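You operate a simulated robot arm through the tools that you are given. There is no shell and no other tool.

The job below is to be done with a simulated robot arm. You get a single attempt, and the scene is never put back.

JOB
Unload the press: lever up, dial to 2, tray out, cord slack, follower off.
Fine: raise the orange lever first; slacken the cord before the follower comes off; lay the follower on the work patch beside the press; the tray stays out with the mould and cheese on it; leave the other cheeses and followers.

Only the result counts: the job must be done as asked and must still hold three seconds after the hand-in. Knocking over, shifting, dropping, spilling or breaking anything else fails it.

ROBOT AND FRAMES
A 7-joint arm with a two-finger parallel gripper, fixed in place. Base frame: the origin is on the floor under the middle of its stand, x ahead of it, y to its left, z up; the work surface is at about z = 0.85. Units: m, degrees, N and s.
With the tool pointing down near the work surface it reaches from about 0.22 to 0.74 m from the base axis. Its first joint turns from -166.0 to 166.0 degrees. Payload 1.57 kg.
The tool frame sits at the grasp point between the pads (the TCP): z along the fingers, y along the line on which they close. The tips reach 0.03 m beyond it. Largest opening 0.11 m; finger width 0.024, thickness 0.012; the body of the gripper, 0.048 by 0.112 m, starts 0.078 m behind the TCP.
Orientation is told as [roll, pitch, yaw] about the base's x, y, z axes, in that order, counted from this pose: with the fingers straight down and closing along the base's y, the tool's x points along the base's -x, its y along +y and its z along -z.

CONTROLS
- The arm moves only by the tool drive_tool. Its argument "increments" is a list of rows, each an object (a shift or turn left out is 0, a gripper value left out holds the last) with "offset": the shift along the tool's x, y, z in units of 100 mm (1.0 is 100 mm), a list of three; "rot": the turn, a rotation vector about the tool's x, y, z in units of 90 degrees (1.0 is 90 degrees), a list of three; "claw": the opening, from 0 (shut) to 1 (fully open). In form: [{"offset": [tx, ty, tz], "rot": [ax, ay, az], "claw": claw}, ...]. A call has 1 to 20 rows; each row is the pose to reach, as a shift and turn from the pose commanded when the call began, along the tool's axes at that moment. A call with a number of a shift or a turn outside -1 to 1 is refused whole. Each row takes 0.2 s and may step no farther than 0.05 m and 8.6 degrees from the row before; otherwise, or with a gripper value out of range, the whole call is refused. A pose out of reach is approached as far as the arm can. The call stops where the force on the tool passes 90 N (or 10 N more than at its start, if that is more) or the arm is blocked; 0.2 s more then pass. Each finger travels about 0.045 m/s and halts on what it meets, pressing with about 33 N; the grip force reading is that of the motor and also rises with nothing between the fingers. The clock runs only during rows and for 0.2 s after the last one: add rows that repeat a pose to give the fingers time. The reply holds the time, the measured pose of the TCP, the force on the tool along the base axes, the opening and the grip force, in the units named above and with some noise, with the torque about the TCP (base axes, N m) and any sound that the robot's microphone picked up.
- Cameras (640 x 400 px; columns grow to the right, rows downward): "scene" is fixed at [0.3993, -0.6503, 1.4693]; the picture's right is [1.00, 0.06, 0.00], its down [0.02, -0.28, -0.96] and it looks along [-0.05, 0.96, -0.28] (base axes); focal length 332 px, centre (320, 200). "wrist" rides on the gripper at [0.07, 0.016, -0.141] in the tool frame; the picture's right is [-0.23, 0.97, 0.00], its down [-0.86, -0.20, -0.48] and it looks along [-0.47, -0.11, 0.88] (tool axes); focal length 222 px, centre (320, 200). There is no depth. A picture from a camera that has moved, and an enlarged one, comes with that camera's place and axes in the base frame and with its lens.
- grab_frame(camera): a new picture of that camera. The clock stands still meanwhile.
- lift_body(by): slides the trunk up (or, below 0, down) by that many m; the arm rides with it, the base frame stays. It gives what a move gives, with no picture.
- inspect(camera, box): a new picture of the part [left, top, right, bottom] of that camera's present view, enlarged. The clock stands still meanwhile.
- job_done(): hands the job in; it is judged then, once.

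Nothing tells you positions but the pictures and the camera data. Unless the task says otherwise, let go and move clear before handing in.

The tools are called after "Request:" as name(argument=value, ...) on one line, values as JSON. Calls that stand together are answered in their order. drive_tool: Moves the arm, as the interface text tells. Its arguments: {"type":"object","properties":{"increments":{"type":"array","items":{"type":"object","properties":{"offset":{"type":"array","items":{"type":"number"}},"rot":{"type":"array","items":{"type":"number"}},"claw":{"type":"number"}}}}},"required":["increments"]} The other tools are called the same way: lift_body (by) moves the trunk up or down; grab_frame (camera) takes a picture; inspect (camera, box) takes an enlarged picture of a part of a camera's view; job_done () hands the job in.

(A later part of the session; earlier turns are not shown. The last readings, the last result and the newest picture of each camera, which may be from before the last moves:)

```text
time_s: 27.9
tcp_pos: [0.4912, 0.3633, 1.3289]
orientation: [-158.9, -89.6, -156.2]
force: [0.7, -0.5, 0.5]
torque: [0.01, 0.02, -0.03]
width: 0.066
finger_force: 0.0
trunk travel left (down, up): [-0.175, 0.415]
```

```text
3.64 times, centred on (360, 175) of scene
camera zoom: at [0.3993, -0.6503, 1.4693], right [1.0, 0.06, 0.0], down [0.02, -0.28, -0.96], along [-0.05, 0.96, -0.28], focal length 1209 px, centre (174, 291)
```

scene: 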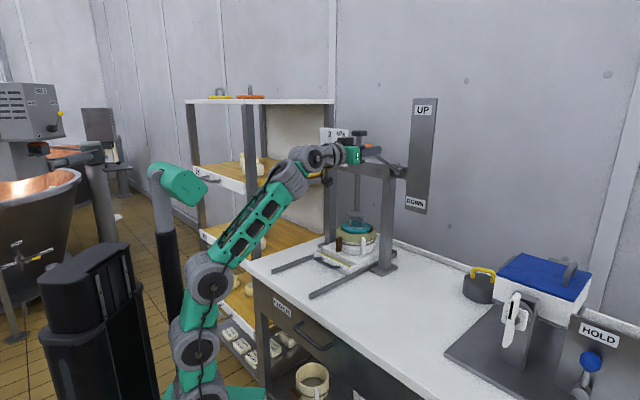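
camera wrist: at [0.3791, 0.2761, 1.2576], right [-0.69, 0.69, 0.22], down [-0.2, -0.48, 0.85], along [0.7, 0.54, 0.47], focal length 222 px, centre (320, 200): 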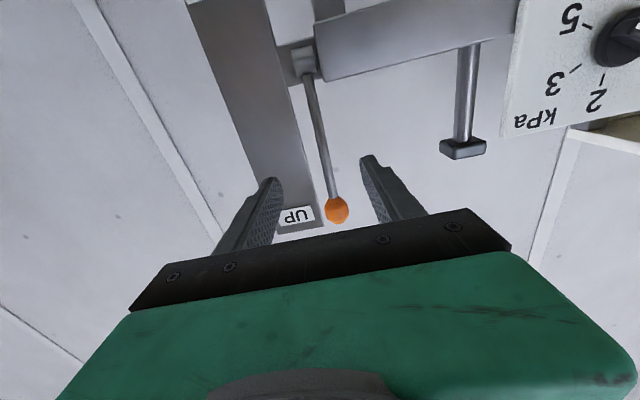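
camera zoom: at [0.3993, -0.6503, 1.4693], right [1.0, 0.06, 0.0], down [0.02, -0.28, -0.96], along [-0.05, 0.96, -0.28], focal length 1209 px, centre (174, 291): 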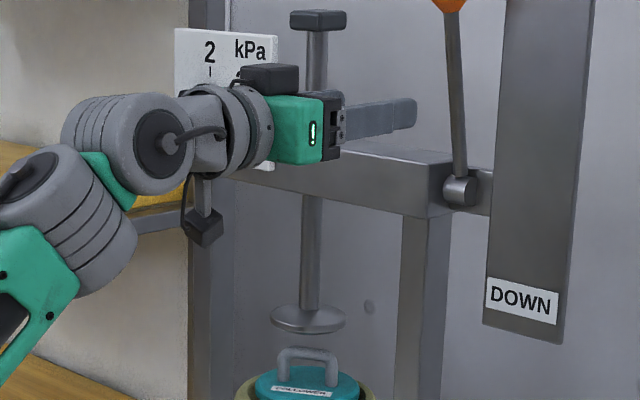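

On release the lever snapped fully up by itself and the spindle lifted off the follower. Let me confirm with a full view, then back away.

Request:
drive_tool(increments=[{"offset": [0, 0, -0.3]}, {"offset": [0, 0, -0.6]}, {"offset": [0, 0, -0.9]}])

Request:
inspect(camera="scene", box=[300, 80, 460, 280])

Request:
inspect(camera="wrist", box=[440, 40, 640, 200])

Request:
grab_frame(camera="wrist")

```text
time_s: 28.7
tcp_pos: [0.4272, 0.301, 1.3281]
orientation: [-161.4, -89.7, -153.8]
force: [0.0, 0.1, -0.7]
torque: [0.01, 0.0, 0.01]
width: 0.0661
finger_force: 0.1
trunk travel left (down, up): [-0.175, 0.415]
```

```text
2.00 times, centred on (380, 180) of scene
camera zoom: at [0.3993, -0.6503, 1.4693], right [1.0, 0.06, 0.0], down [0.02, -0.28, -0.96], along [-0.05, 0.96, -0.28], focal length 665 px, centre (200, 240)
```

zoom: 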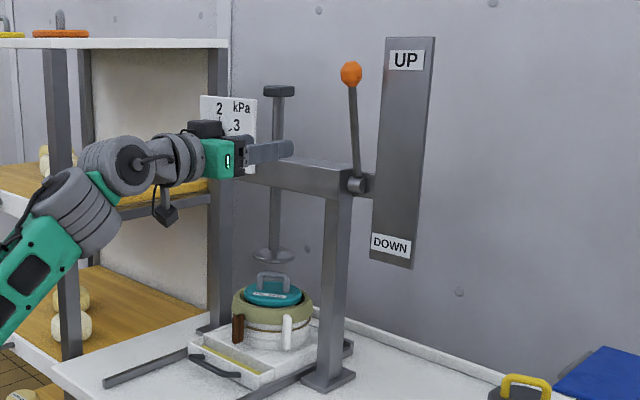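

```text
2.50 times, centred on (540, 120) of wrist
camera zoom: at [0.3152, 0.2131, 1.2573], right [-0.69, 0.69, 0.23], down [-0.2, -0.48, 0.85], along [0.7, 0.54, 0.47], focal length 555 px, centre (-230, 400)
```

zoom: 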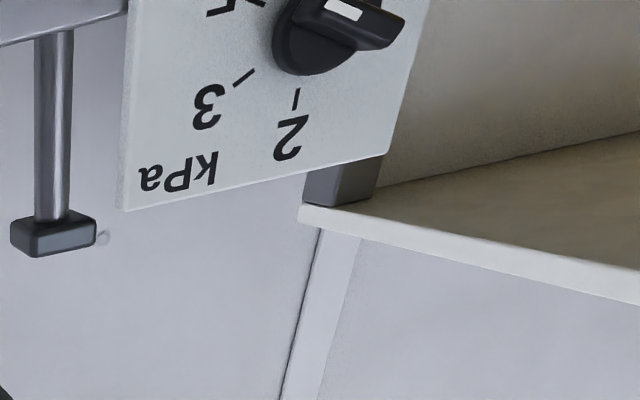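

```text
taken
camera wrist: at [0.3152, 0.2131, 1.2573], right [-0.69, 0.69, 0.23], down [-0.2, -0.48, 0.85], along [0.7, 0.54, 0.47], focal length 222 px, centre (320, 200)
```

wrist: 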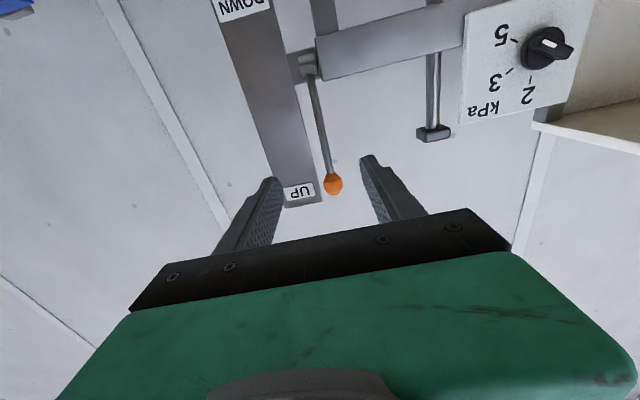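

The lever is up. Next the dial; I zoom on the knob to see its shape and angle.

Request:
inspect(camera="wrist", box=[480, 0, 600, 110])

Request:
inspect(camera="scene", box=[300, 100, 380, 180])

```text
3.64 times, centred on (540, 55) of wrist
camera zoom: at [0.3152, 0.2131, 1.2573], right [-0.69, 0.69, 0.23], down [-0.2, -0.48, 0.85], along [0.7, 0.54, 0.47], focal length 808 px, centre (-480, 727)
```

zoom: 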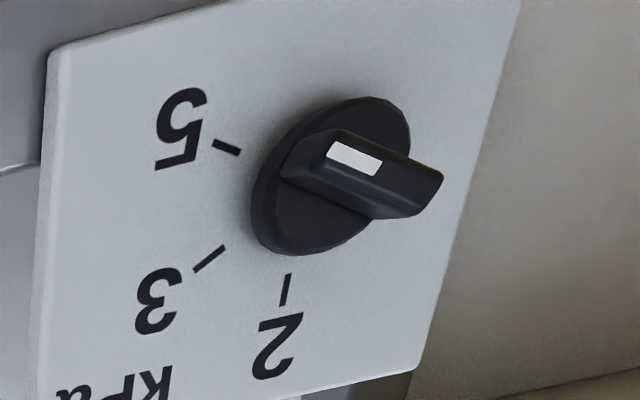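

```text
5.00 times, centred on (340, 140) of scene
camera zoom: at [0.3993, -0.6503, 1.4693], right [1.0, 0.06, 0.0], down [0.02, -0.28, -0.96], along [-0.05, 0.96, -0.28], focal length 1662 px, centre (220, 500)
```

zoom: 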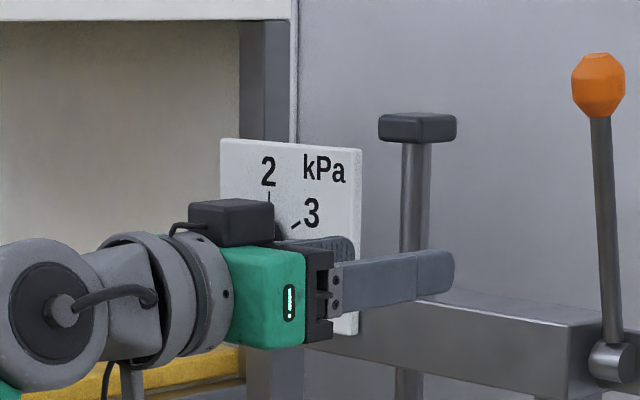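

The knob's bar points at 5 (≈120° clockwise from 2), centred at about e=−0.221 lateral, z=1.291, with its face at depth ≈0.705. I move sideways in front of it in steps.

Request:
drive_tool(increments=[{"offset": [0.05, 0.25, 0.05]}, {"offset": [0.1, 0.5, 0.1]}, {"offset": [0.15, 0.75, 0.15]}, {"offset": [0.2, 1.0, 0.2]}])

Request:
drive_tool(increments=[{"offset": [0.04, 0.25, 0.05]}, {"offset": [0.08, 0.5, 0.1]}, {"offset": [0.12, 0.75, 0.15]}, {"offset": [0.16, 1.0, 0.2]}])

Request:
grab_frame(camera="scene")

Request:
grab_frame(camera="wrist")

```text
time_s: 29.7
tcp_pos: [0.3701, 0.3856, 1.3076]
orientation: [-158.0, -89.7, -157.2]
force: [0.3, 0.9, 0.0]
torque: [0.0, 0.02, 0.0]
width: 0.0661
finger_force: 0.0
trunk travel left (down, up): [-0.175, 0.415]
```

```text
time_s: 30.7
tcp_pos: [0.3118, 0.4714, 1.293]
orientation: [-171.4, -89.6, -143.7]
force: [-0.6, -0.3, 0.3]
torque: [0.01, 0.02, 0.07]
width: 0.0661
finger_force: 0.1
trunk travel left (down, up): [-0.175, 0.415]
```

```text
taken
```

scene: 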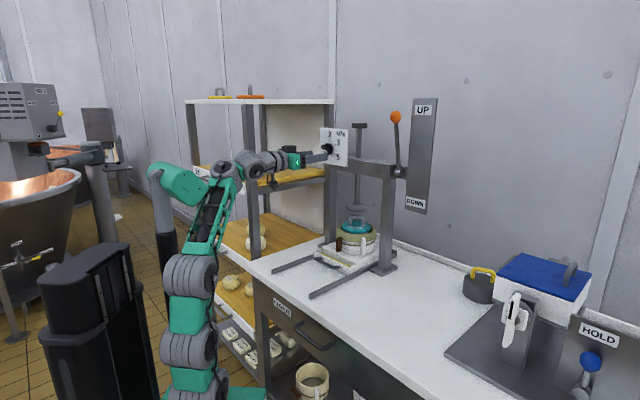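

```text
taken
camera wrist: at [0.2016, 0.3824, 1.2216], right [-0.69, 0.69, 0.23], down [-0.2, -0.48, 0.85], along [0.7, 0.54, 0.47], focal length 222 px, centre (320, 200)
```

wrist: 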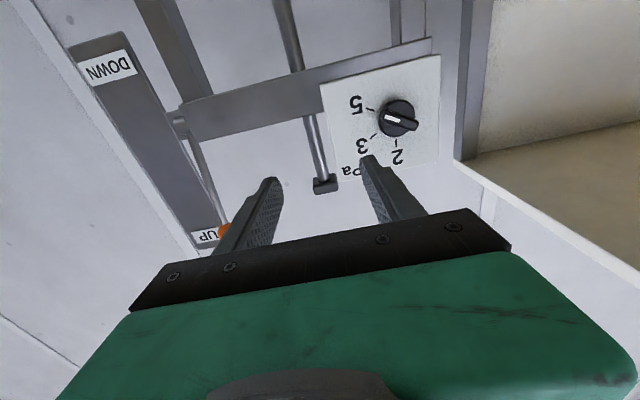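

Almost in front of the knob. One more sideways step of 10.5 cm, keeping 10+ cm back from the panel.

Request:
drive_tool(increments=[{"offset": [0, 0.25, 0.04]}, {"offset": [0, 0.5, 0.08]}, {"offset": [0.01, 0.75, 0.12]}, {"offset": [0.02, 1.0, 0.16]}])

Request:
grab_frame(camera="wrist")

Request:
inspect(camera="wrist", box=[250, 40, 400, 220])

```text
time_s: 31.7
tcp_pos: [0.2535, 0.5526, 1.2897]
orientation: [-158.6, -89.6, -156.4]
force: [-0.1, -0.7, 0.6]
torque: [0.01, -0.03, 0.02]
width: 0.0661
finger_force: 0.1
trunk travel left (down, up): [-0.175, 0.415]
```

```text
taken
camera wrist: at [0.143, 0.4649, 1.2184], right [-0.69, 0.69, 0.22], down [-0.2, -0.48, 0.85], along [0.7, 0.54, 0.47], focal length 222 px, centre (320, 200)
```

wrist: 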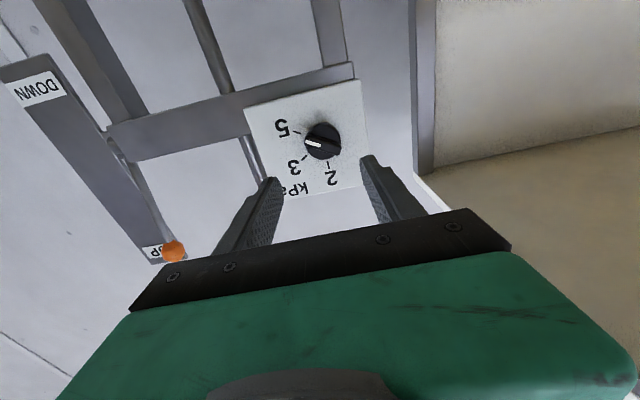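

```text
2.22 times, centred on (325, 130) of wrist
camera zoom: at [0.143, 0.4649, 1.2184], right [-0.69, 0.69, 0.22], down [-0.2, -0.48, 0.85], along [0.7, 0.54, 0.47], focal length 494 px, centre (309, 356)
```

zoom: 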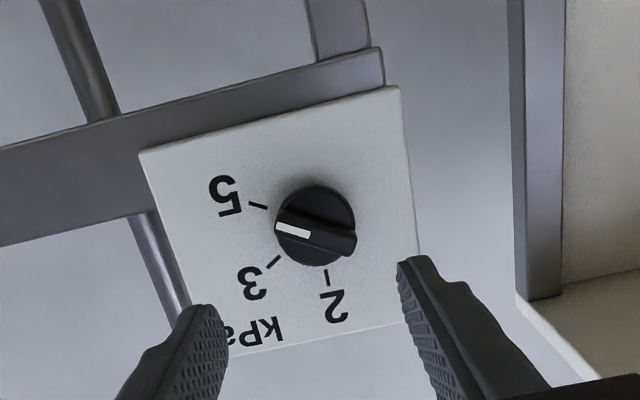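

The knob is right in front: disc face at depth ≈0.72, bar face at ≈0.699, centre (e≈−0.215, z≈1.2885). Now I roll the gripper +90° (then +28°) so the pads straddle the bar.

Request:
drive_tool(increments=[{"rot": [0, 0, 0.09]}, {"rot": [0, 0, 0.18]}, {"rot": [0, 0, 0.27]}, {"rot": [0, 0, 0.36]}, {"rot": [0, 0, 0.45]}, {"rot": [0, 0, 0.54]}, {"rot": [0, 0, 0.63]}, {"rot": [0, 0, 0.72]}, {"rot": [0, 0, 0.81]}, {"rot": [0, 0, 0.9]}, {"rot": [0, 0, 0.99]}])

Request:
grab_frame(camera="wrist")

Request:
grab_frame(camera="scene")

```text
time_s: 34.1
tcp_pos: [0.2549, 0.5526, 1.2898]
orientation: [90.4, -0.9, -45.1]
force: [0.0, -0.6, -0.5]
torque: [0.02, 0.01, 0.03]
width: 0.066
finger_force: 0.1
trunk travel left (down, up): [-0.175, 0.415]
```

```text
taken
camera wrist: at [0.1047, 0.5026, 1.3033], right [0.15, -0.15, 0.98], down [0.27, -0.94, -0.19], along [0.95, 0.29, -0.1], focal length 222 px, centre (320, 200)
```

wrist: 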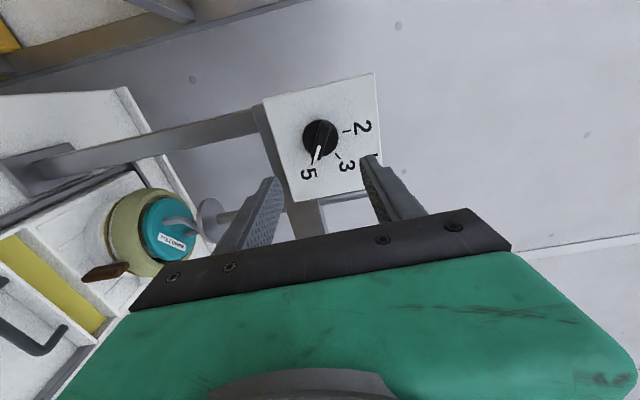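

```text
taken
```

scene: 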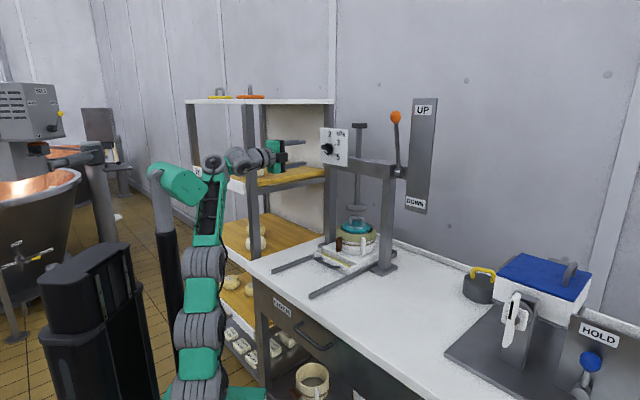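

Good, orientation as wanted. Roll another 27° and look.

Request:
drive_tool(increments=[{"rot": [0, 0, 0.075]}, {"rot": [0, 0, 0.15]}, {"rot": [0, 0, 0.225]}, {"rot": [0, 0, 0.3]}])

Request:
grab_frame(camera="wrist")

Request:
inspect(camera="wrist", box=[250, 90, 410, 210])

```text
time_s: 35.1
tcp_pos: [0.2551, 0.5545, 1.2894]
orientation: [90.3, 26.1, -44.9]
force: [0.8, 0.4, -0.2]
torque: [0.0, -0.02, -0.01]
width: 0.0659
finger_force: 0.1
trunk travel left (down, up): [-0.175, 0.415]
```

```text
taken
camera wrist: at [0.1151, 0.4922, 1.3335], right [0.44, -0.45, 0.78], down [0.14, -0.82, -0.56], along [0.89, 0.36, -0.3], focal length 222 px, centre (320, 200)
```

wrist: 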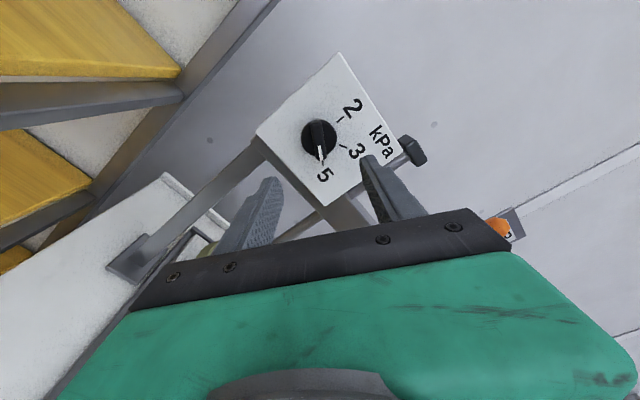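

```text
3.33 times, centred on (330, 150) of wrist
camera zoom: at [0.1151, 0.4922, 1.3335], right [0.44, -0.45, 0.78], down [0.14, -0.82, -0.56], along [0.89, 0.36, -0.3], focal length 740 px, centre (287, 367)
```

zoom: 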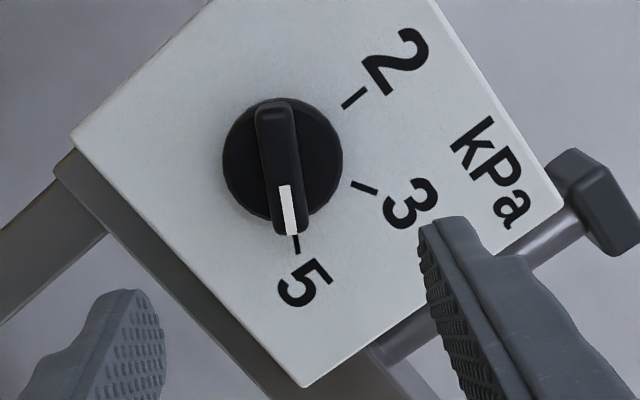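

I can see the bar clearly, pointing at 5. Advancing 9 cm with small corrections, then a check before the final bit.

Request:
drive_tool(increments=[{"offset": [0.016, -0.004, 0.225], "rot": [0, 0, 0.011]}, {"offset": [0.032, -0.008, 0.45], "rot": [0, 0, 0.022]}, {"offset": [0.048, -0.012, 0.675], "rot": [0, 0, 0.033]}, {"offset": [0.048, -0.012, 0.88], "rot": [0, 0, 0.044]}])

Request:
grab_frame(camera="wrist")

Request:
inspect(camera="wrist", box=[240, 90, 400, 220])

Request:
inspect(camera="scene", box=[260, 100, 400, 200])

```text
time_s: 36.1
tcp_pos: [0.3008, 0.5989, 1.2682]
orientation: [90.4, 29.3, -44.9]
force: [-0.8, 0.2, -0.2]
torque: [0.07, -0.01, -0.03]
width: 0.0661
finger_force: 0.1
out of reach, approached as far as the arm can: row 2, 3, 4
trunk travel left (down, up): [-0.175, 0.415]
```

```text
taken
camera wrist: at [0.1639, 0.5362, 1.3167], right [0.47, -0.48, 0.74], down [0.12, -0.79, -0.59], along [0.87, 0.37, -0.32], focal length 222 px, centre (320, 200)
```

wrist: 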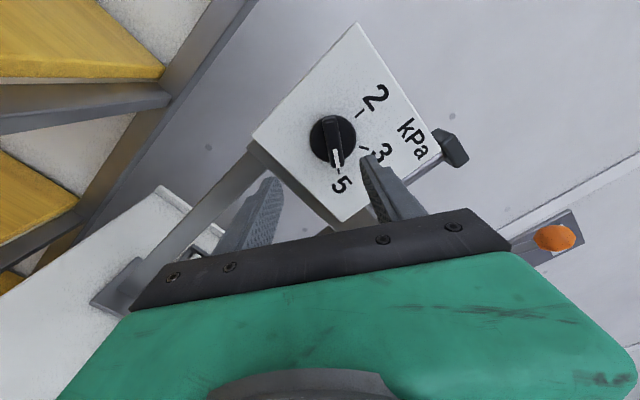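

```text
3.08 times, centred on (320, 155) of wrist
camera zoom: at [0.1639, 0.5362, 1.3167], right [0.47, -0.48, 0.74], down [0.12, -0.79, -0.59], along [0.87, 0.37, -0.32], focal length 684 px, centre (320, 338)
```

zoom: 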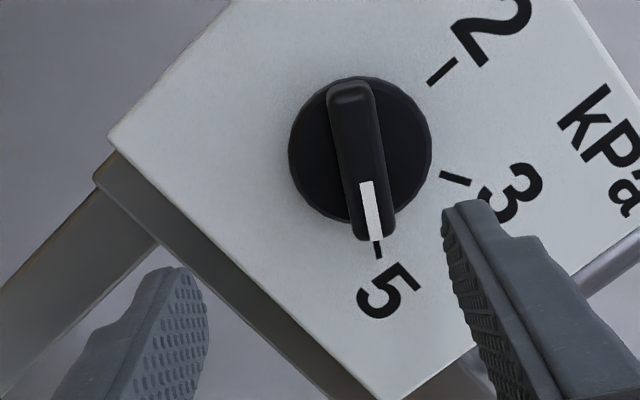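

```text
4.00 times, centred on (330, 150) of scene
camera zoom: at [0.3993, -0.6503, 1.4693], right [1.0, 0.06, 0.0], down [0.02, -0.28, -0.96], along [-0.05, 0.96, -0.28], focal length 1330 px, centre (280, 400)
```

zoom: 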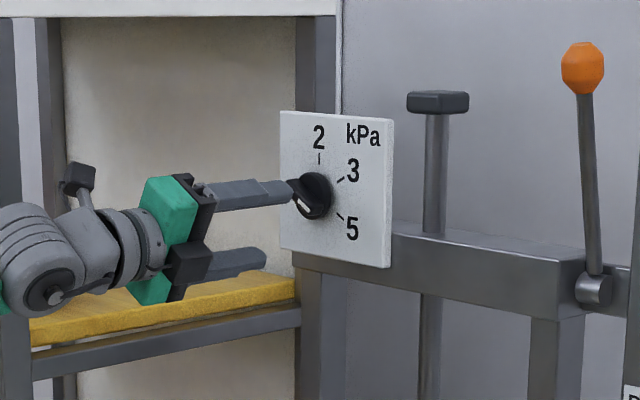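

Out of reach at this trunk height; the arm is stretched 5 cm short. I back off a little, raise the trunk 0.12 m and come down again with a better-bent arm.

Request:
drive_tool(increments=[{"offset": [0, 0, -0.2]}, {"offset": [0, 0, -0.4]}])

Request:
lift_body(by=0.12)

Request:
grab_frame(camera="scene")

```text
time_s: 36.7
tcp_pos: [0.272, 0.5707, 1.2693]
orientation: [90.4, 29.9, -44.9]
force: [0.0, -0.3, -0.2]
torque: [0.01, -0.03, 0.0]
width: 0.0663
finger_force: 0.0
trunk travel left (down, up): [-0.175, 0.415]
```

```text
time_s: 38.2
tcp_pos: [0.2727, 0.5706, 1.3888]
orientation: [90.3, 29.9, -44.9]
force: [0.3, -1.5, 0.0]
torque: [0.03, 0.03, -0.02]
width: 0.0658
finger_force: 0.0
trunk travel left (down, up): [-0.295, 0.295]
```

```text
taken
```

scene: 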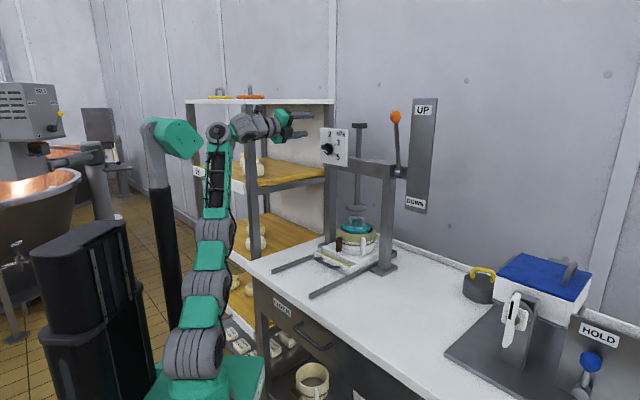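

Trunk raised, arm well bent. Now descend to knob height, still 7 cm away from the knob.

Request:
drive_tool(increments=[{"offset": [-0.11, -0.221, 0]}, {"offset": [-0.22, -0.442, 0]}, {"offset": [-0.33, -0.662, 0]}, {"offset": [-0.441, -0.883, 0]}, {"offset": [-0.441, -0.883, 0]}])

Request:
inspect(camera="wrist", box=[240, 90, 400, 220])

```text
time_s: 39.4
tcp_pos: [0.2672, 0.6225, 1.3518]
orientation: [90.1, 29.6, -46.6]
force: [0.4, -0.3, -0.3]
torque: [-0.01, 0.03, 0.02]
width: 0.0658
finger_force: 0.2
out of reach, approached as far as the arm can: row 1, 2, 3, 4, 5
trunk travel left (down, up): [-0.295, 0.295]
```

```text
3.08 times, centred on (320, 155) of wrist
camera zoom: at [0.1283, 0.5632, 1.3994], right [0.47, -0.49, 0.73], down [0.1, -0.8, -0.6], along [0.88, 0.35, -0.32], focal length 684 px, centre (320, 338)
```

zoom: 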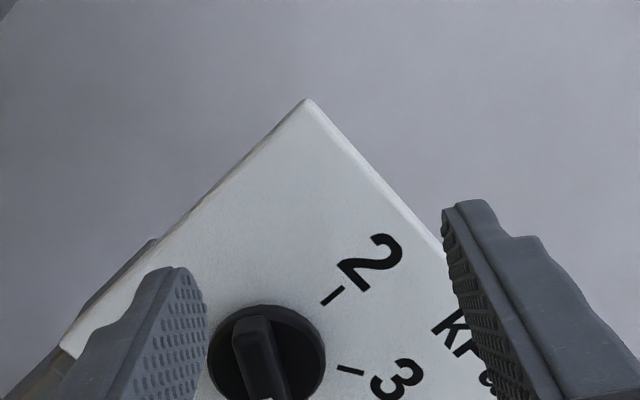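

The wrist roll joint is what limits here (roll +120° combined with the sideways reach). The knob bar is symmetric, so I'll instead take it at roll −60° and turn to −180°, which lies on the free side. First back off, then roll −180° in two calls.

Request:
drive_tool(increments=[{"offset": [0, 0, -0.3], "rot": [0.004, 0.007, 0]}, {"offset": [0, 0, -0.6], "rot": [0.009, 0.0154, 0]}])

Request:
drive_tool(increments=[{"rot": [0, 0, -0.09]}, {"rot": [0, 0, -0.18]}, {"rot": [0, 0, -0.27]}, {"rot": [0, 0, -0.36]}, {"rot": [0, 0, -0.45]}, {"rot": [0, 0, -0.54]}, {"rot": [0, 0, -0.63]}, {"rot": [0, 0, -0.72]}, {"rot": [0, 0, -0.81]}, {"rot": [0, 0, -0.9]}, {"rot": [0, 0, -0.99]}])

Request:
drive_tool(increments=[{"rot": [0, 0, -0.09]}, {"rot": [0, 0, -0.18]}, {"rot": [0, 0, -0.27]}, {"rot": [0, 0, -0.36]}, {"rot": [0, 0, -0.45]}, {"rot": [0, 0, -0.54]}, {"rot": [0, 0, -0.63]}, {"rot": [0, 0, -0.72]}, {"rot": [0, 0, -0.81]}, {"rot": [0, 0, -0.9]}, {"rot": [0, 0, -0.99]}])

Request:
grab_frame(camera="wrist")

Request:
grab_frame(camera="scene")

```text
time_s: 40.0
tcp_pos: [0.2269, 0.5341, 1.2944]
orientation: [90.8, 30.3, -43.1]
force: [-0.9, 1.8, -7.7]
torque: [0.54, -0.57, -0.15]
width: 0.0663
finger_force: 0.1
out of reach, approached as far as the arm can: row 1
trunk travel left (down, up): [-0.295, 0.295]
```

```text
time_s: 42.4
tcp_pos: [0.2271, 0.5319, 1.2909]
orientation: [90.7, -59.2, -44.2]
force: [0.7, 0.6, 0.1]
torque: [0.01, -0.03, 0.01]
width: 0.0662
finger_force: 0.1
trunk travel left (down, up): [-0.295, 0.295]
```

```text
time_s: 44.8
tcp_pos: [0.2261, 0.5335, 1.29]
orientation: [-90.5, -31.6, 136.6]
force: [-0.7, 0.1, 0.2]
torque: [-0.03, -0.01, 0.01]
width: 0.0659
finger_force: 0.0
trunk travel left (down, up): [-0.295, 0.295]
```

```text
taken
camera wrist: at [0.1667, 0.3951, 1.2393], right [-0.51, 0.49, -0.71], down [-0.78, 0.08, 0.61], along [0.36, 0.87, 0.34], focal length 222 px, centre (320, 200)
```

wrist: 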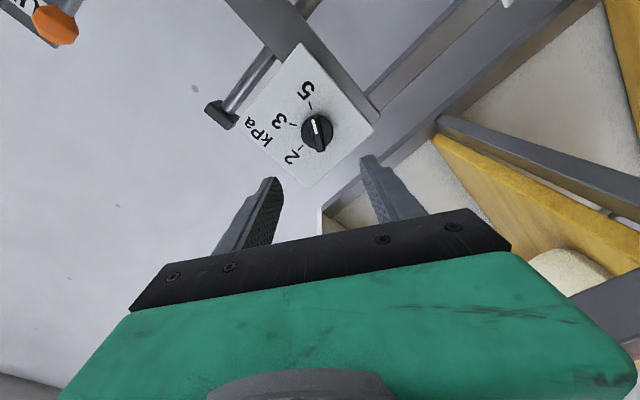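

```text
taken
```

scene: 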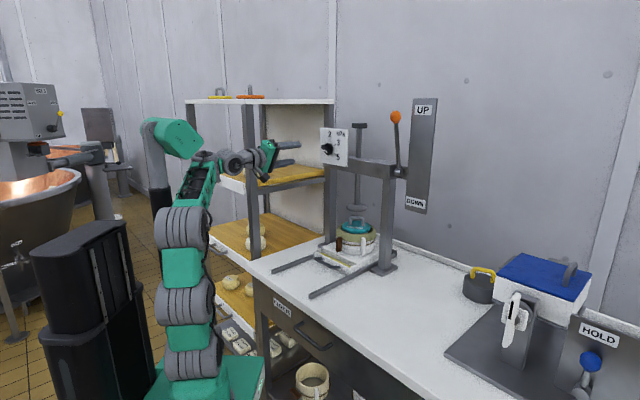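

Roll is now −58°, all reachable. I zoom on the knob to fine-align before going in.

Request:
inspect(camera="wrist", box=[250, 70, 390, 190])

```text
3.33 times, centred on (320, 130) of wrist
camera zoom: at [0.1667, 0.3951, 1.2393], right [-0.51, 0.49, -0.71], down [-0.78, 0.08, 0.61], along [0.36, 0.87, 0.34], focal length 740 px, centre (320, 433)
```

zoom: 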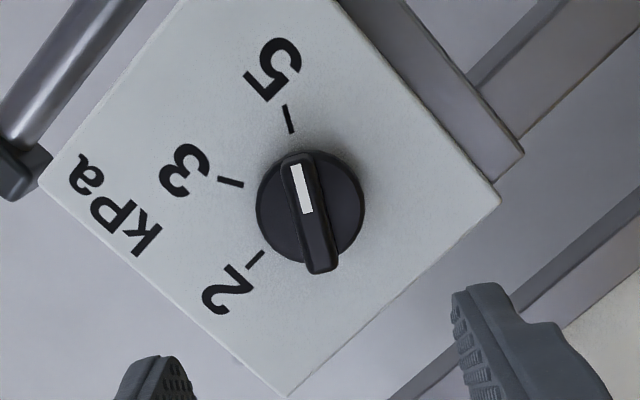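

Bar is aligned with the gripper; centre at about e=−0.2145, z=1.290. Advancing 9 cm with a small yaw correction.

Request:
drive_tool(increments=[{"offset": [0.014, -0.006, 0.225], "rot": [0.002, 0.0033, 0]}, {"offset": [0.028, -0.012, 0.45], "rot": [0.004, 0.0066, 0]}, {"offset": [0.042, -0.018, 0.675], "rot": [0.006, 0.01, 0]}, {"offset": [0.055, -0.022, 0.9], "rot": [0.0082, 0.0133, 0]}])

Request:
grab_frame(camera="wrist")

Request:
inspect(camera="wrist", box=[230, 80, 410, 220])

Request:
inspect(camera="scene", box=[260, 100, 400, 200])

```text
time_s: 45.8
tcp_pos: [0.2925, 0.5939, 1.2897]
orientation: [-90.3, -31.7, 135.2]
force: [0.4, 0.9, 0.6]
torque: [0.0, 0.03, 0.0]
width: 0.066
finger_force: 0.1
trunk travel left (down, up): [-0.295, 0.295]
```

```text
taken
camera wrist: at [0.2292, 0.4586, 1.239], right [-0.5, 0.5, -0.71], down [-0.78, 0.1, 0.62], along [0.38, 0.86, 0.34], focal length 222 px, centre (320, 200)
```

wrist: 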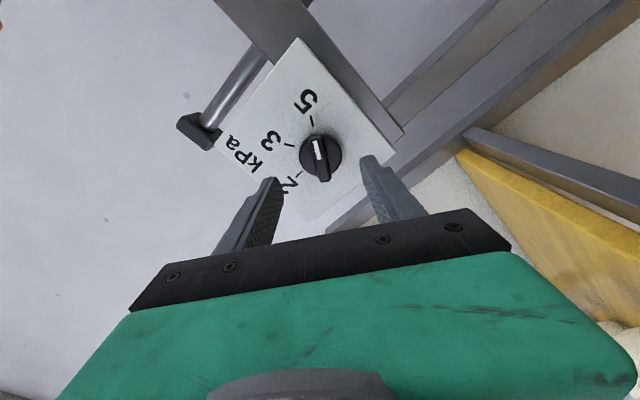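

```text
2.86 times, centred on (320, 150) of wrist
camera zoom: at [0.2292, 0.4586, 1.239], right [-0.5, 0.5, -0.71], down [-0.78, 0.1, 0.62], along [0.38, 0.86, 0.34], focal length 635 px, centre (320, 343)
```

zoom: 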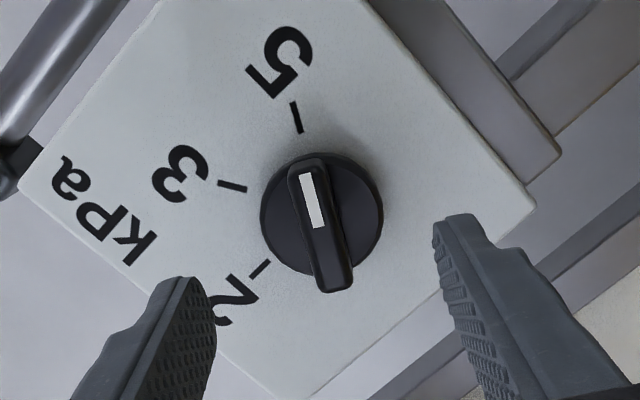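

```text
4.00 times, centred on (330, 150) of scene
camera zoom: at [0.3993, -0.6503, 1.4693], right [1.0, 0.06, 0.0], down [0.02, -0.28, -0.96], along [-0.05, 0.96, -0.28], focal length 1330 px, centre (280, 400)
```

zoom: 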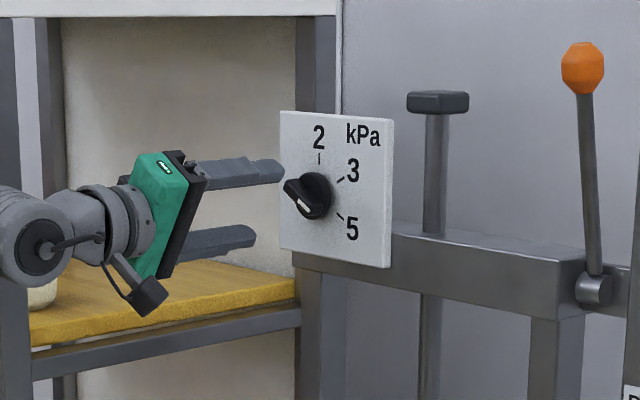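

Aligned within 2 mm. Final 5.9 cm advance so the pads flank the bar, then close.

Request:
drive_tool(increments=[{"offset": [0.014, 0.006, 0.2]}, {"offset": [0.014, 0.006, 0.4]}, {"offset": [0.014, 0.006, 0.5]}, {"offset": [0.014, 0.006, 0.59]}])

Request:
inspect(camera="wrist", box=[230, 80, 410, 220])

Request:
inspect(camera="scene", box=[280, 110, 370, 180])

```text
time_s: 46.8
tcp_pos: [0.3355, 0.6354, 1.2909]
orientation: [-90.4, -31.7, 135.3]
force: [0.1, -0.8, 0.3]
torque: [-0.04, 0.02, 0.01]
width: 0.0659
finger_force: 0.0
trunk travel left (down, up): [-0.295, 0.295]
```

```text
2.86 times, centred on (320, 150) of wrist
camera zoom: at [0.2717, 0.4995, 1.2384], right [-0.5, 0.5, -0.71], down [-0.78, 0.1, 0.62], along [0.38, 0.86, 0.34], focal length 635 px, centre (320, 343)
```

zoom: 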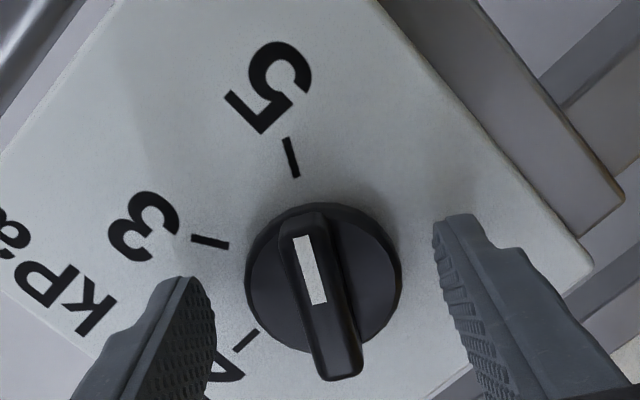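

```text
5.71 times, centred on (325, 145) of scene
camera zoom: at [0.3993, -0.6503, 1.4693], right [1.0, 0.06, 0.0], down [0.02, -0.28, -0.96], along [-0.05, 0.96, -0.28], focal length 1900 px, centre (291, 514)
```

zoom: 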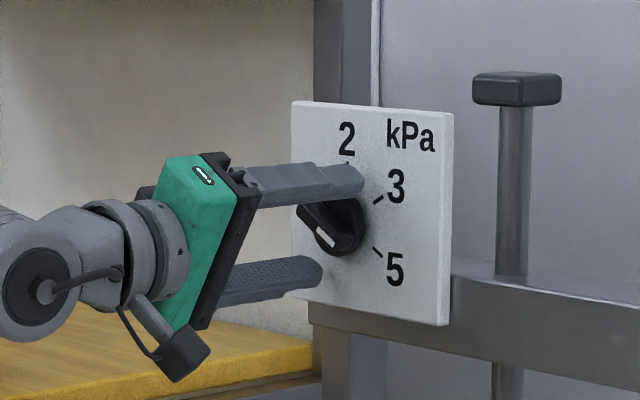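

The pads flank the bar. Closing.

Request:
drive_tool(increments=[{"claw": 0.3}, {"claw": 0.0}, {"claw": 0.0}, {"claw": 0.0}, {"claw": 0.0}, {"claw": 0.0}])

Request:
inspect(camera="wrist", box=[230, 80, 410, 220])

```text
time_s: 48.2
tcp_pos: [0.3355, 0.6352, 1.2902]
orientation: [-90.5, -31.8, 135.3]
force: [0.7, 0.6, -0.1]
torque: [-0.01, -0.08, -0.01]
width: 0.0448
finger_force: 44.9
trunk travel left (down, up): [-0.295, 0.295]
```

```text
2.86 times, centred on (320, 150) of wrist
camera zoom: at [0.2716, 0.4995, 1.2383], right [-0.5, 0.5, -0.71], down [-0.78, 0.1, 0.62], along [0.38, 0.86, 0.34], focal length 635 px, centre (320, 343)
```

zoom: 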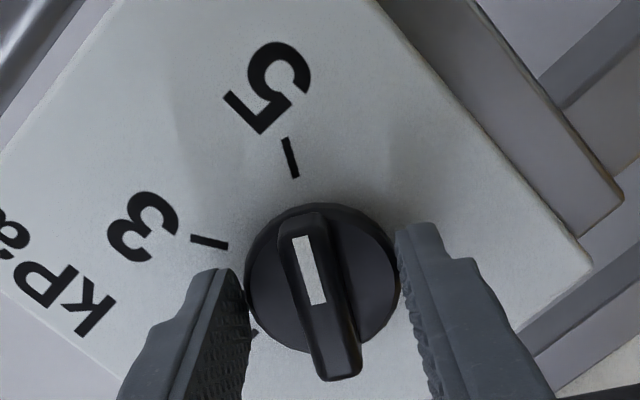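

The pads closed on the round knob body (0.045 m) rather than the bar, which gives a well-centred grip too. I'll turn it −81° first and see if the knob follows.

Request:
drive_tool(increments=[{"rot": [0, 0, -0.09]}, {"rot": [0, 0, -0.18]}, {"rot": [0, 0, -0.27]}, {"rot": [0, 0, -0.36]}, {"rot": [0, 0, -0.45]}, {"rot": [0, 0, -0.54]}])

Request:
inspect(camera="wrist", box=[230, 80, 410, 220])

Request:
inspect(camera="scene", box=[280, 110, 370, 180])

```text
time_s: 49.6
tcp_pos: [0.335, 0.635, 1.2911]
orientation: [-90.7, 17.0, 135.0]
force: [10.4, 16.1, 22.3]
torque: [0.17, -0.06, 1.0]
width: 0.0445
finger_force: 44.9
trunk travel left (down, up): [-0.295, 0.295]
```

```text
2.86 times, centred on (320, 150) of wrist
camera zoom: at [0.2865, 0.4842, 1.2951], right [0.05, -0.04, -1.0], down [-0.96, 0.28, -0.06], along [0.28, 0.96, -0.02], focal length 635 px, centre (320, 343)
```

zoom: 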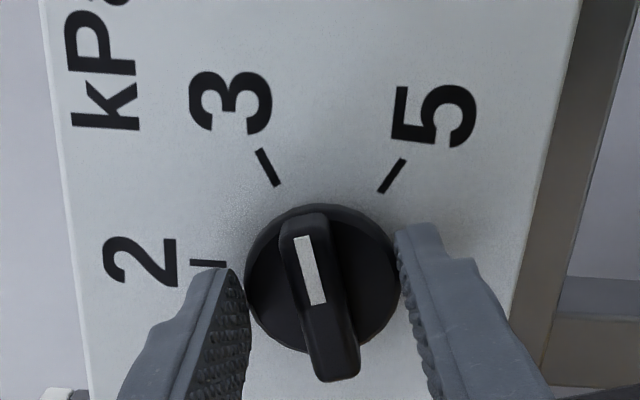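

```text
5.71 times, centred on (325, 145) of scene
camera zoom: at [0.3993, -0.6503, 1.4693], right [1.0, 0.06, 0.0], down [0.02, -0.28, -0.96], along [-0.05, 0.96, -0.28], focal length 1900 px, centre (291, 514)
```

zoom: 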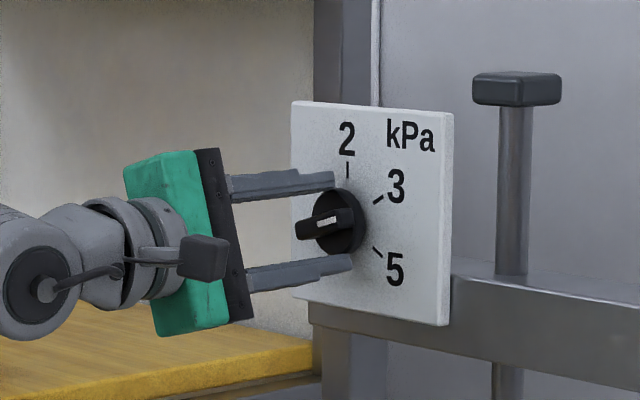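

The knob turns with the hand: pointer is now a bit past 3 coming from 5. Continuing about 57° more, with a 1.5 mm lift to ease the side load.

Request:
drive_tool(increments=[{"offset": [0.004, -0.014, 0.003], "rot": [0, 0, -0.09]}, {"offset": [0.004, -0.014, 0.003], "rot": [0, 0, -0.18]}, {"offset": [0.004, -0.014, 0.003], "rot": [0, 0, -0.27]}, {"offset": [0.004, -0.014, 0.003], "rot": [0, 0, -0.36]}, {"offset": [0.004, -0.014, 0.003], "rot": [0, 0, -0.45]}, {"offset": [0.004, -0.014, 0.003], "rot": [0, 0, -0.54]}, {"offset": [0.004, -0.014, 0.003], "rot": [0, 0, -0.63]}])

Request:
inspect(camera="wrist", box=[230, 80, 410, 220])

Request:
inspect(camera="scene", box=[280, 110, 370, 180])

```text
time_s: 51.2
tcp_pos: [0.3343, 0.6362, 1.2931]
orientation: [-92.8, 73.7, 132.6]
force: [4.5, 23.2, 33.9]
torque: [0.6, -0.51, 0.29]
width: 0.0445
finger_force: 45.2
trunk travel left (down, up): [-0.295, 0.295]
```

```text
2.86 times, centred on (320, 150) of wrist
camera zoom: at [0.2584, 0.5103, 1.354], right [0.62, -0.61, -0.49], down [-0.64, -0.03, -0.77], along [0.46, 0.79, -0.4], focal length 635 px, centre (320, 343)
```

zoom: 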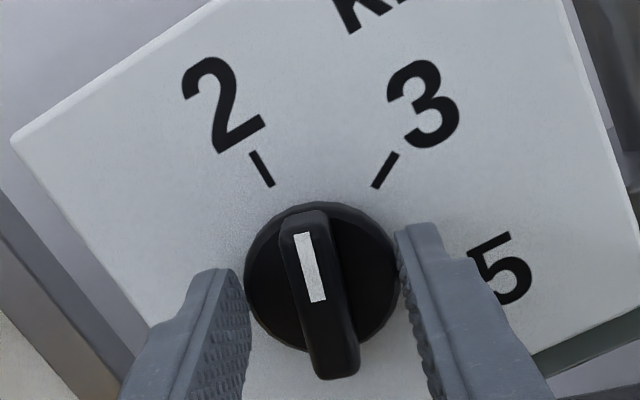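

```text
5.71 times, centred on (325, 145) of scene
camera zoom: at [0.3993, -0.6503, 1.4693], right [1.0, 0.06, 0.0], down [0.02, -0.28, -0.96], along [-0.05, 0.96, -0.28], focal length 1900 px, centre (291, 514)
```

zoom: 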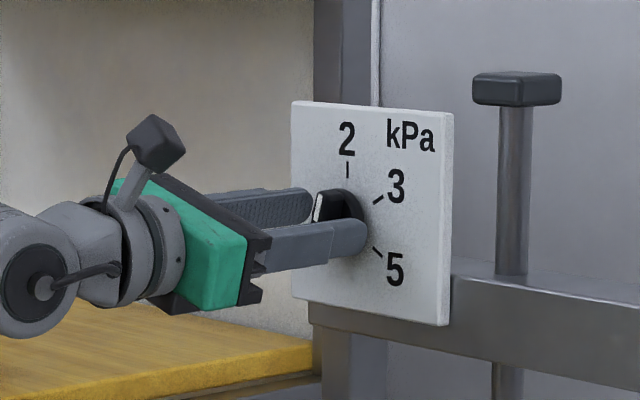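

Pointer is about 15° short of 2. Finishing the turn with a 2 mm lift to relieve the load.

Request:
drive_tool(increments=[{"offset": [0.017, -0.013, 0], "rot": [0, 0, -0.06]}, {"offset": [0.017, -0.013, 0], "rot": [0, 0, -0.12]}, {"offset": [0.017, -0.013, 0], "rot": [0, 0, -0.175]}, {"offset": [0.017, -0.013, 0], "rot": [0, 0, -0.175]}])

Request:
inspect(camera="wrist", box=[230, 80, 410, 220])

Request:
inspect(camera="scene", box=[280, 110, 370, 180])

```text
time_s: 52.2
tcp_pos: [0.3383, 0.6192, 1.2419]
orientation: [-97.1, 81.0, 128.1]
force: [-0.6, 0.2, 0.7]
torque: [-0.01, 0.01, 0.01]
width: 0.0
finger_force: 21.5
out of reach, approached as far as the arm can: row 1, 2, 3, 4
trunk travel left (down, up): [-0.295, 0.295]
```

```text
2.86 times, centred on (320, 150) of wrist
camera zoom: at [0.2559, 0.4977, 1.3061], right [0.66, -0.65, -0.38], down [-0.56, -0.1, -0.82], along [0.5, 0.76, -0.43], focal length 635 px, centre (320, 343)
```

zoom: 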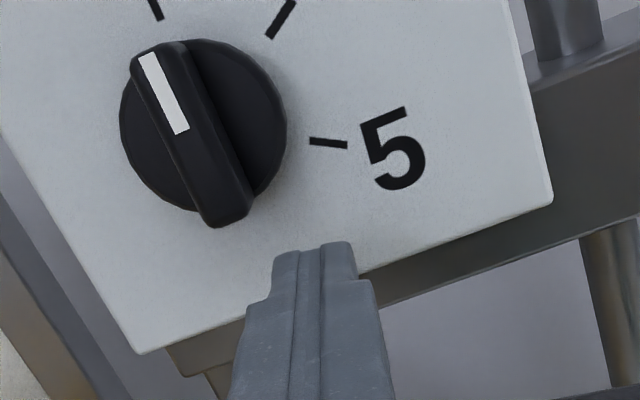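

```text
5.71 times, centred on (325, 145) of scene
camera zoom: at [0.3993, -0.6503, 1.4693], right [1.0, 0.06, 0.0], down [0.02, -0.28, -0.96], along [-0.05, 0.96, -0.28], focal length 1900 px, centre (291, 514)
```

zoom: 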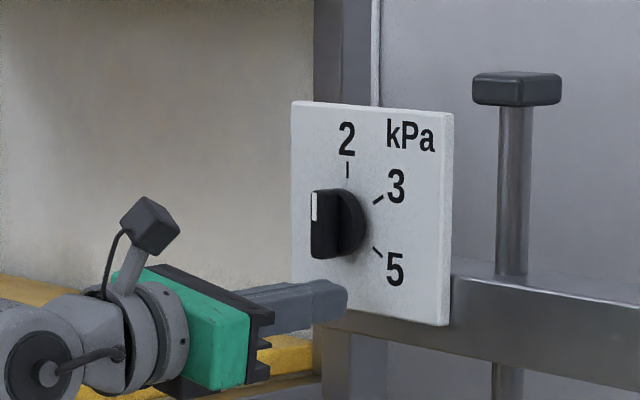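

The hand slipped off downwards at its joint limit, but the knob snapped to vertical, pointing at 2. I back straight away from the panel and check it.

Request:
drive_tool(increments=[{"offset": [0, 0, -0.25]}, {"offset": [0, 0, -0.5]}, {"offset": [0, 0, -0.75]}, {"offset": [0, 0, -1.0]}])

Request:
grab_frame(camera="wrist")

Request:
inspect(camera="scene", box=[310, 120, 370, 170])

```text
time_s: 53.2
tcp_pos: [0.2668, 0.5462, 1.2427]
orientation: [-97.9, 80.8, 127.6]
force: [0.3, 0.3, -1.0]
torque: [-0.02, 0.0, 0.02]
width: 0.0
finger_force: 21.2
trunk travel left (down, up): [-0.295, 0.295]
```

```text
taken
camera wrist: at [0.1859, 0.4255, 1.3053], right [0.66, -0.65, -0.38], down [-0.56, -0.09, -0.82], along [0.5, 0.76, -0.42], focal length 222 px, centre (320, 200)
```

wrist: 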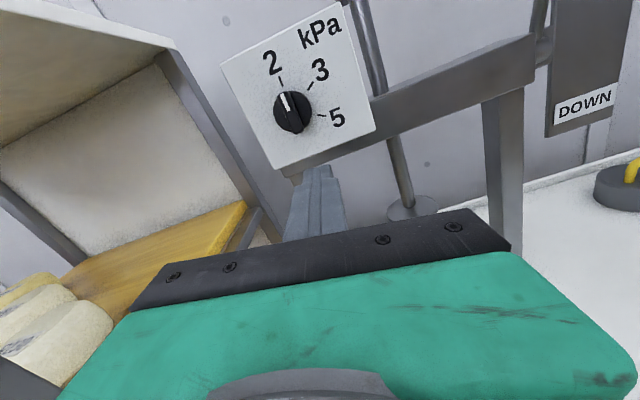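

```text
8.00 times, centred on (340, 145) of scene
camera zoom: at [0.3993, -0.6503, 1.4693], right [1.0, 0.06, 0.0], down [0.02, -0.28, -0.96], along [-0.05, 0.96, -0.28], focal length 2659 px, centre (160, 640)
```

zoom: 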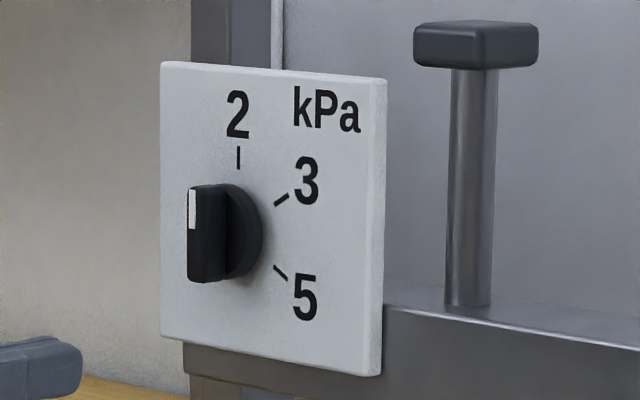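

The dial points at 2. A closer wrist look to confirm, then on to the tray.

Request:
inspect(camera="wrist", box=[230, 40, 370, 150])

Request:
inspect(camera="scene", box=[300, 190, 410, 280])

```text
3.64 times, centred on (300, 95) of wrist
camera zoom: at [0.1859, 0.4255, 1.3053], right [0.66, -0.65, -0.38], down [-0.56, -0.09, -0.82], along [0.5, 0.76, -0.42], focal length 808 px, centre (393, 582)
```

zoom: 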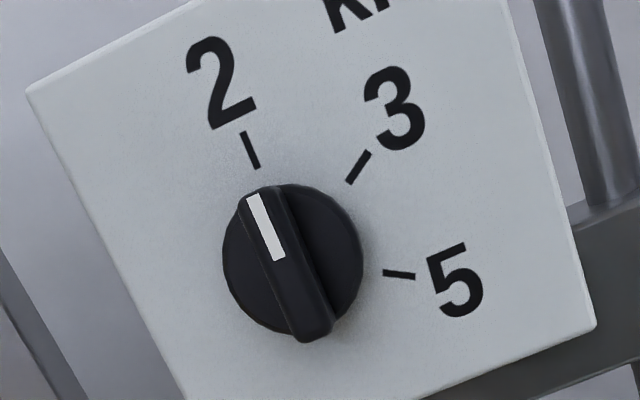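

```text
4.44 times, centred on (355, 235) of scene
camera zoom: at [0.3993, -0.6503, 1.4693], right [1.0, 0.06, 0.0], down [0.02, -0.28, -0.96], along [-0.05, 0.96, -0.28], focal length 1477 px, centre (164, 44)
```

zoom: 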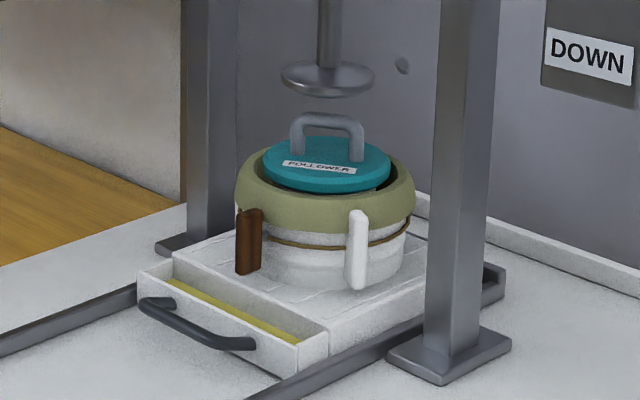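

Dial confirmed at 2. Next the tray: I'll take its handle with the tool pointing down. First roll the hand back by 82° and move sideways toward the tray's centre line, opening the fingers.

Request:
drive_tool(increments=[{"offset": [0, 0.08, -0.03], "rot": [0, 0, 0.09], "claw": 0.5}, {"offset": [0, 0.16, -0.06], "rot": [0, 0, 0.18]}, {"offset": [0, 0.24, -0.09], "rot": [0, 0, 0.27]}, {"offset": [0, 0.32, -0.12], "rot": [0, 0, 0.36]}, {"offset": [0, 0.4, -0.15], "rot": [0, 0, 0.45]}, {"offset": [0, 0.48, -0.18], "rot": [0, 0, 0.54]}, {"offset": [0, 0.56, -0.21], "rot": [0, 0, 0.63]}, {"offset": [0, 0.64, -0.24], "rot": [0, 0, 0.72]}, {"offset": [0, 0.72, -0.27], "rot": [0, 0, 0.81]}, {"offset": [0, 0.8, -0.3], "rot": [0, 0, 0.9]}])

Request:
grab_frame(camera="wrist")

Request:
grab_frame(camera="scene")

```text
time_s: 55.4
tcp_pos: [0.3028, 0.4696, 1.229]
orientation: [-91.2, -0.1, 135.4]
force: [0.0, -0.4, 0.3]
torque: [0.04, -0.01, 0.0]
width: 0.0553
finger_force: 0.0
trunk travel left (down, up): [-0.295, 0.295]
```

```text
taken
camera wrist: at [0.2532, 0.32, 1.2096], right [-0.15, 0.18, -0.97], down [-0.95, 0.26, 0.19], along [0.28, 0.95, 0.13], focal length 222 px, centre (320, 200)
```

wrist: 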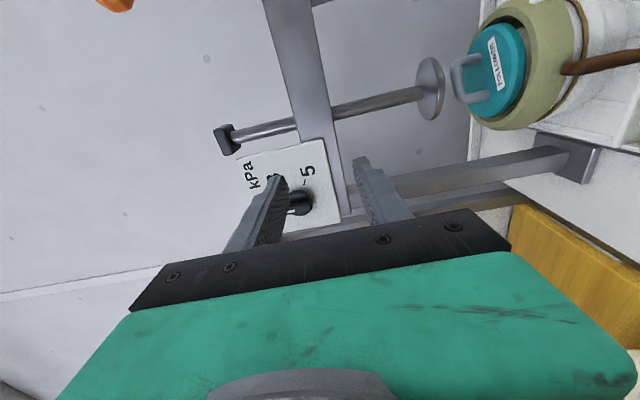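

```text
taken
```

scene: 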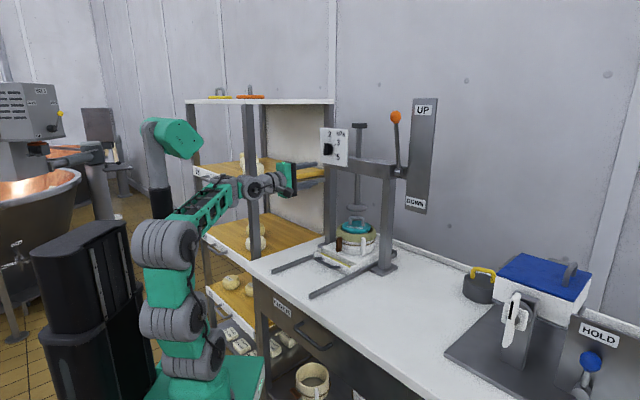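

Good view of the mould from here; I'll zoom on the toggle and follower for later.

Request:
inspect(camera="wrist", box=[440, 0, 640, 150])

Request:
drive_tool(increments=[{"offset": [0, 0.2, -0.1], "rot": [-0.085, 0, 0]}, {"offset": [0, 0.4, -0.2], "rot": [-0.17, 0, 0]}, {"offset": [0, 0.6, -0.3], "rot": [-0.255, 0, 0]}, {"offset": [0, 0.8, -0.4], "rot": [-0.34, 0, 0]}])

Request:
grab_frame(camera="scene")

Request:
grab_frame(camera="wrist")

```text
2.67 times, centred on (540, 75) of wrist
camera zoom: at [0.2532, 0.32, 1.2096], right [-0.15, 0.18, -0.97], down [-0.95, 0.26, 0.19], along [0.28, 0.95, 0.13], focal length 592 px, centre (-267, 533)
```

zoom: 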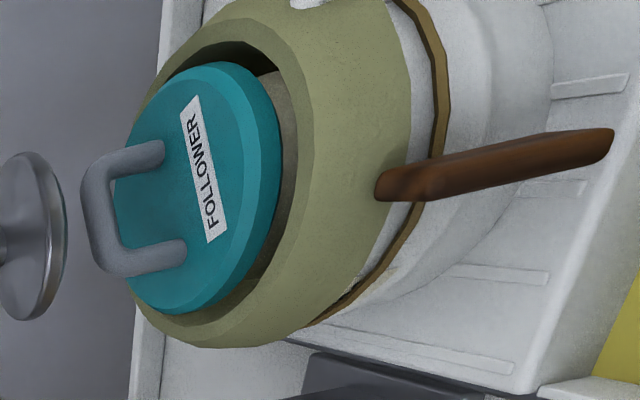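

```text
time_s: 56.4
tcp_pos: [0.2747, 0.4416, 1.1489]
orientation: [-60.5, 0.0, 135.3]
force: [0.5, -0.2, 0.5]
torque: [-0.01, -0.02, -0.02]
width: 0.055
finger_force: 0.1
trunk travel left (down, up): [-0.295, 0.295]
```

```text
taken
```

scene: 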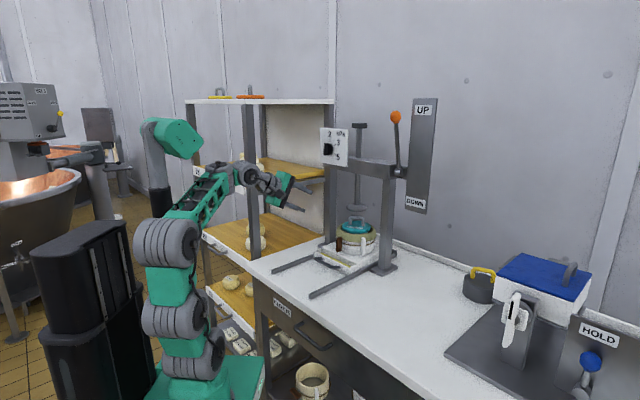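

```text
taken
camera wrist: at [0.2325, 0.2999, 1.203], right [-0.5, -0.18, -0.85], down [-0.83, 0.37, 0.41], along [0.24, 0.91, -0.34], focal length 222 px, centre (320, 200)
```

wrist: 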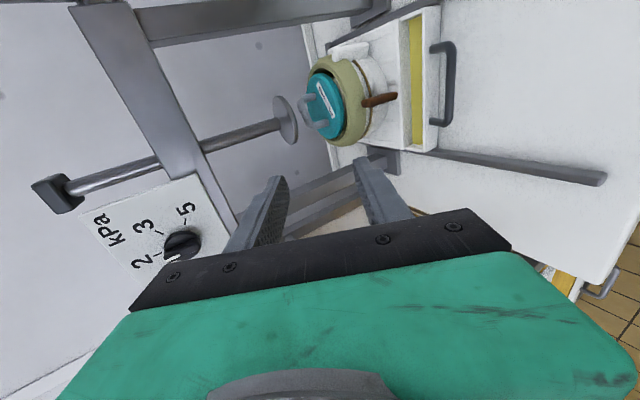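

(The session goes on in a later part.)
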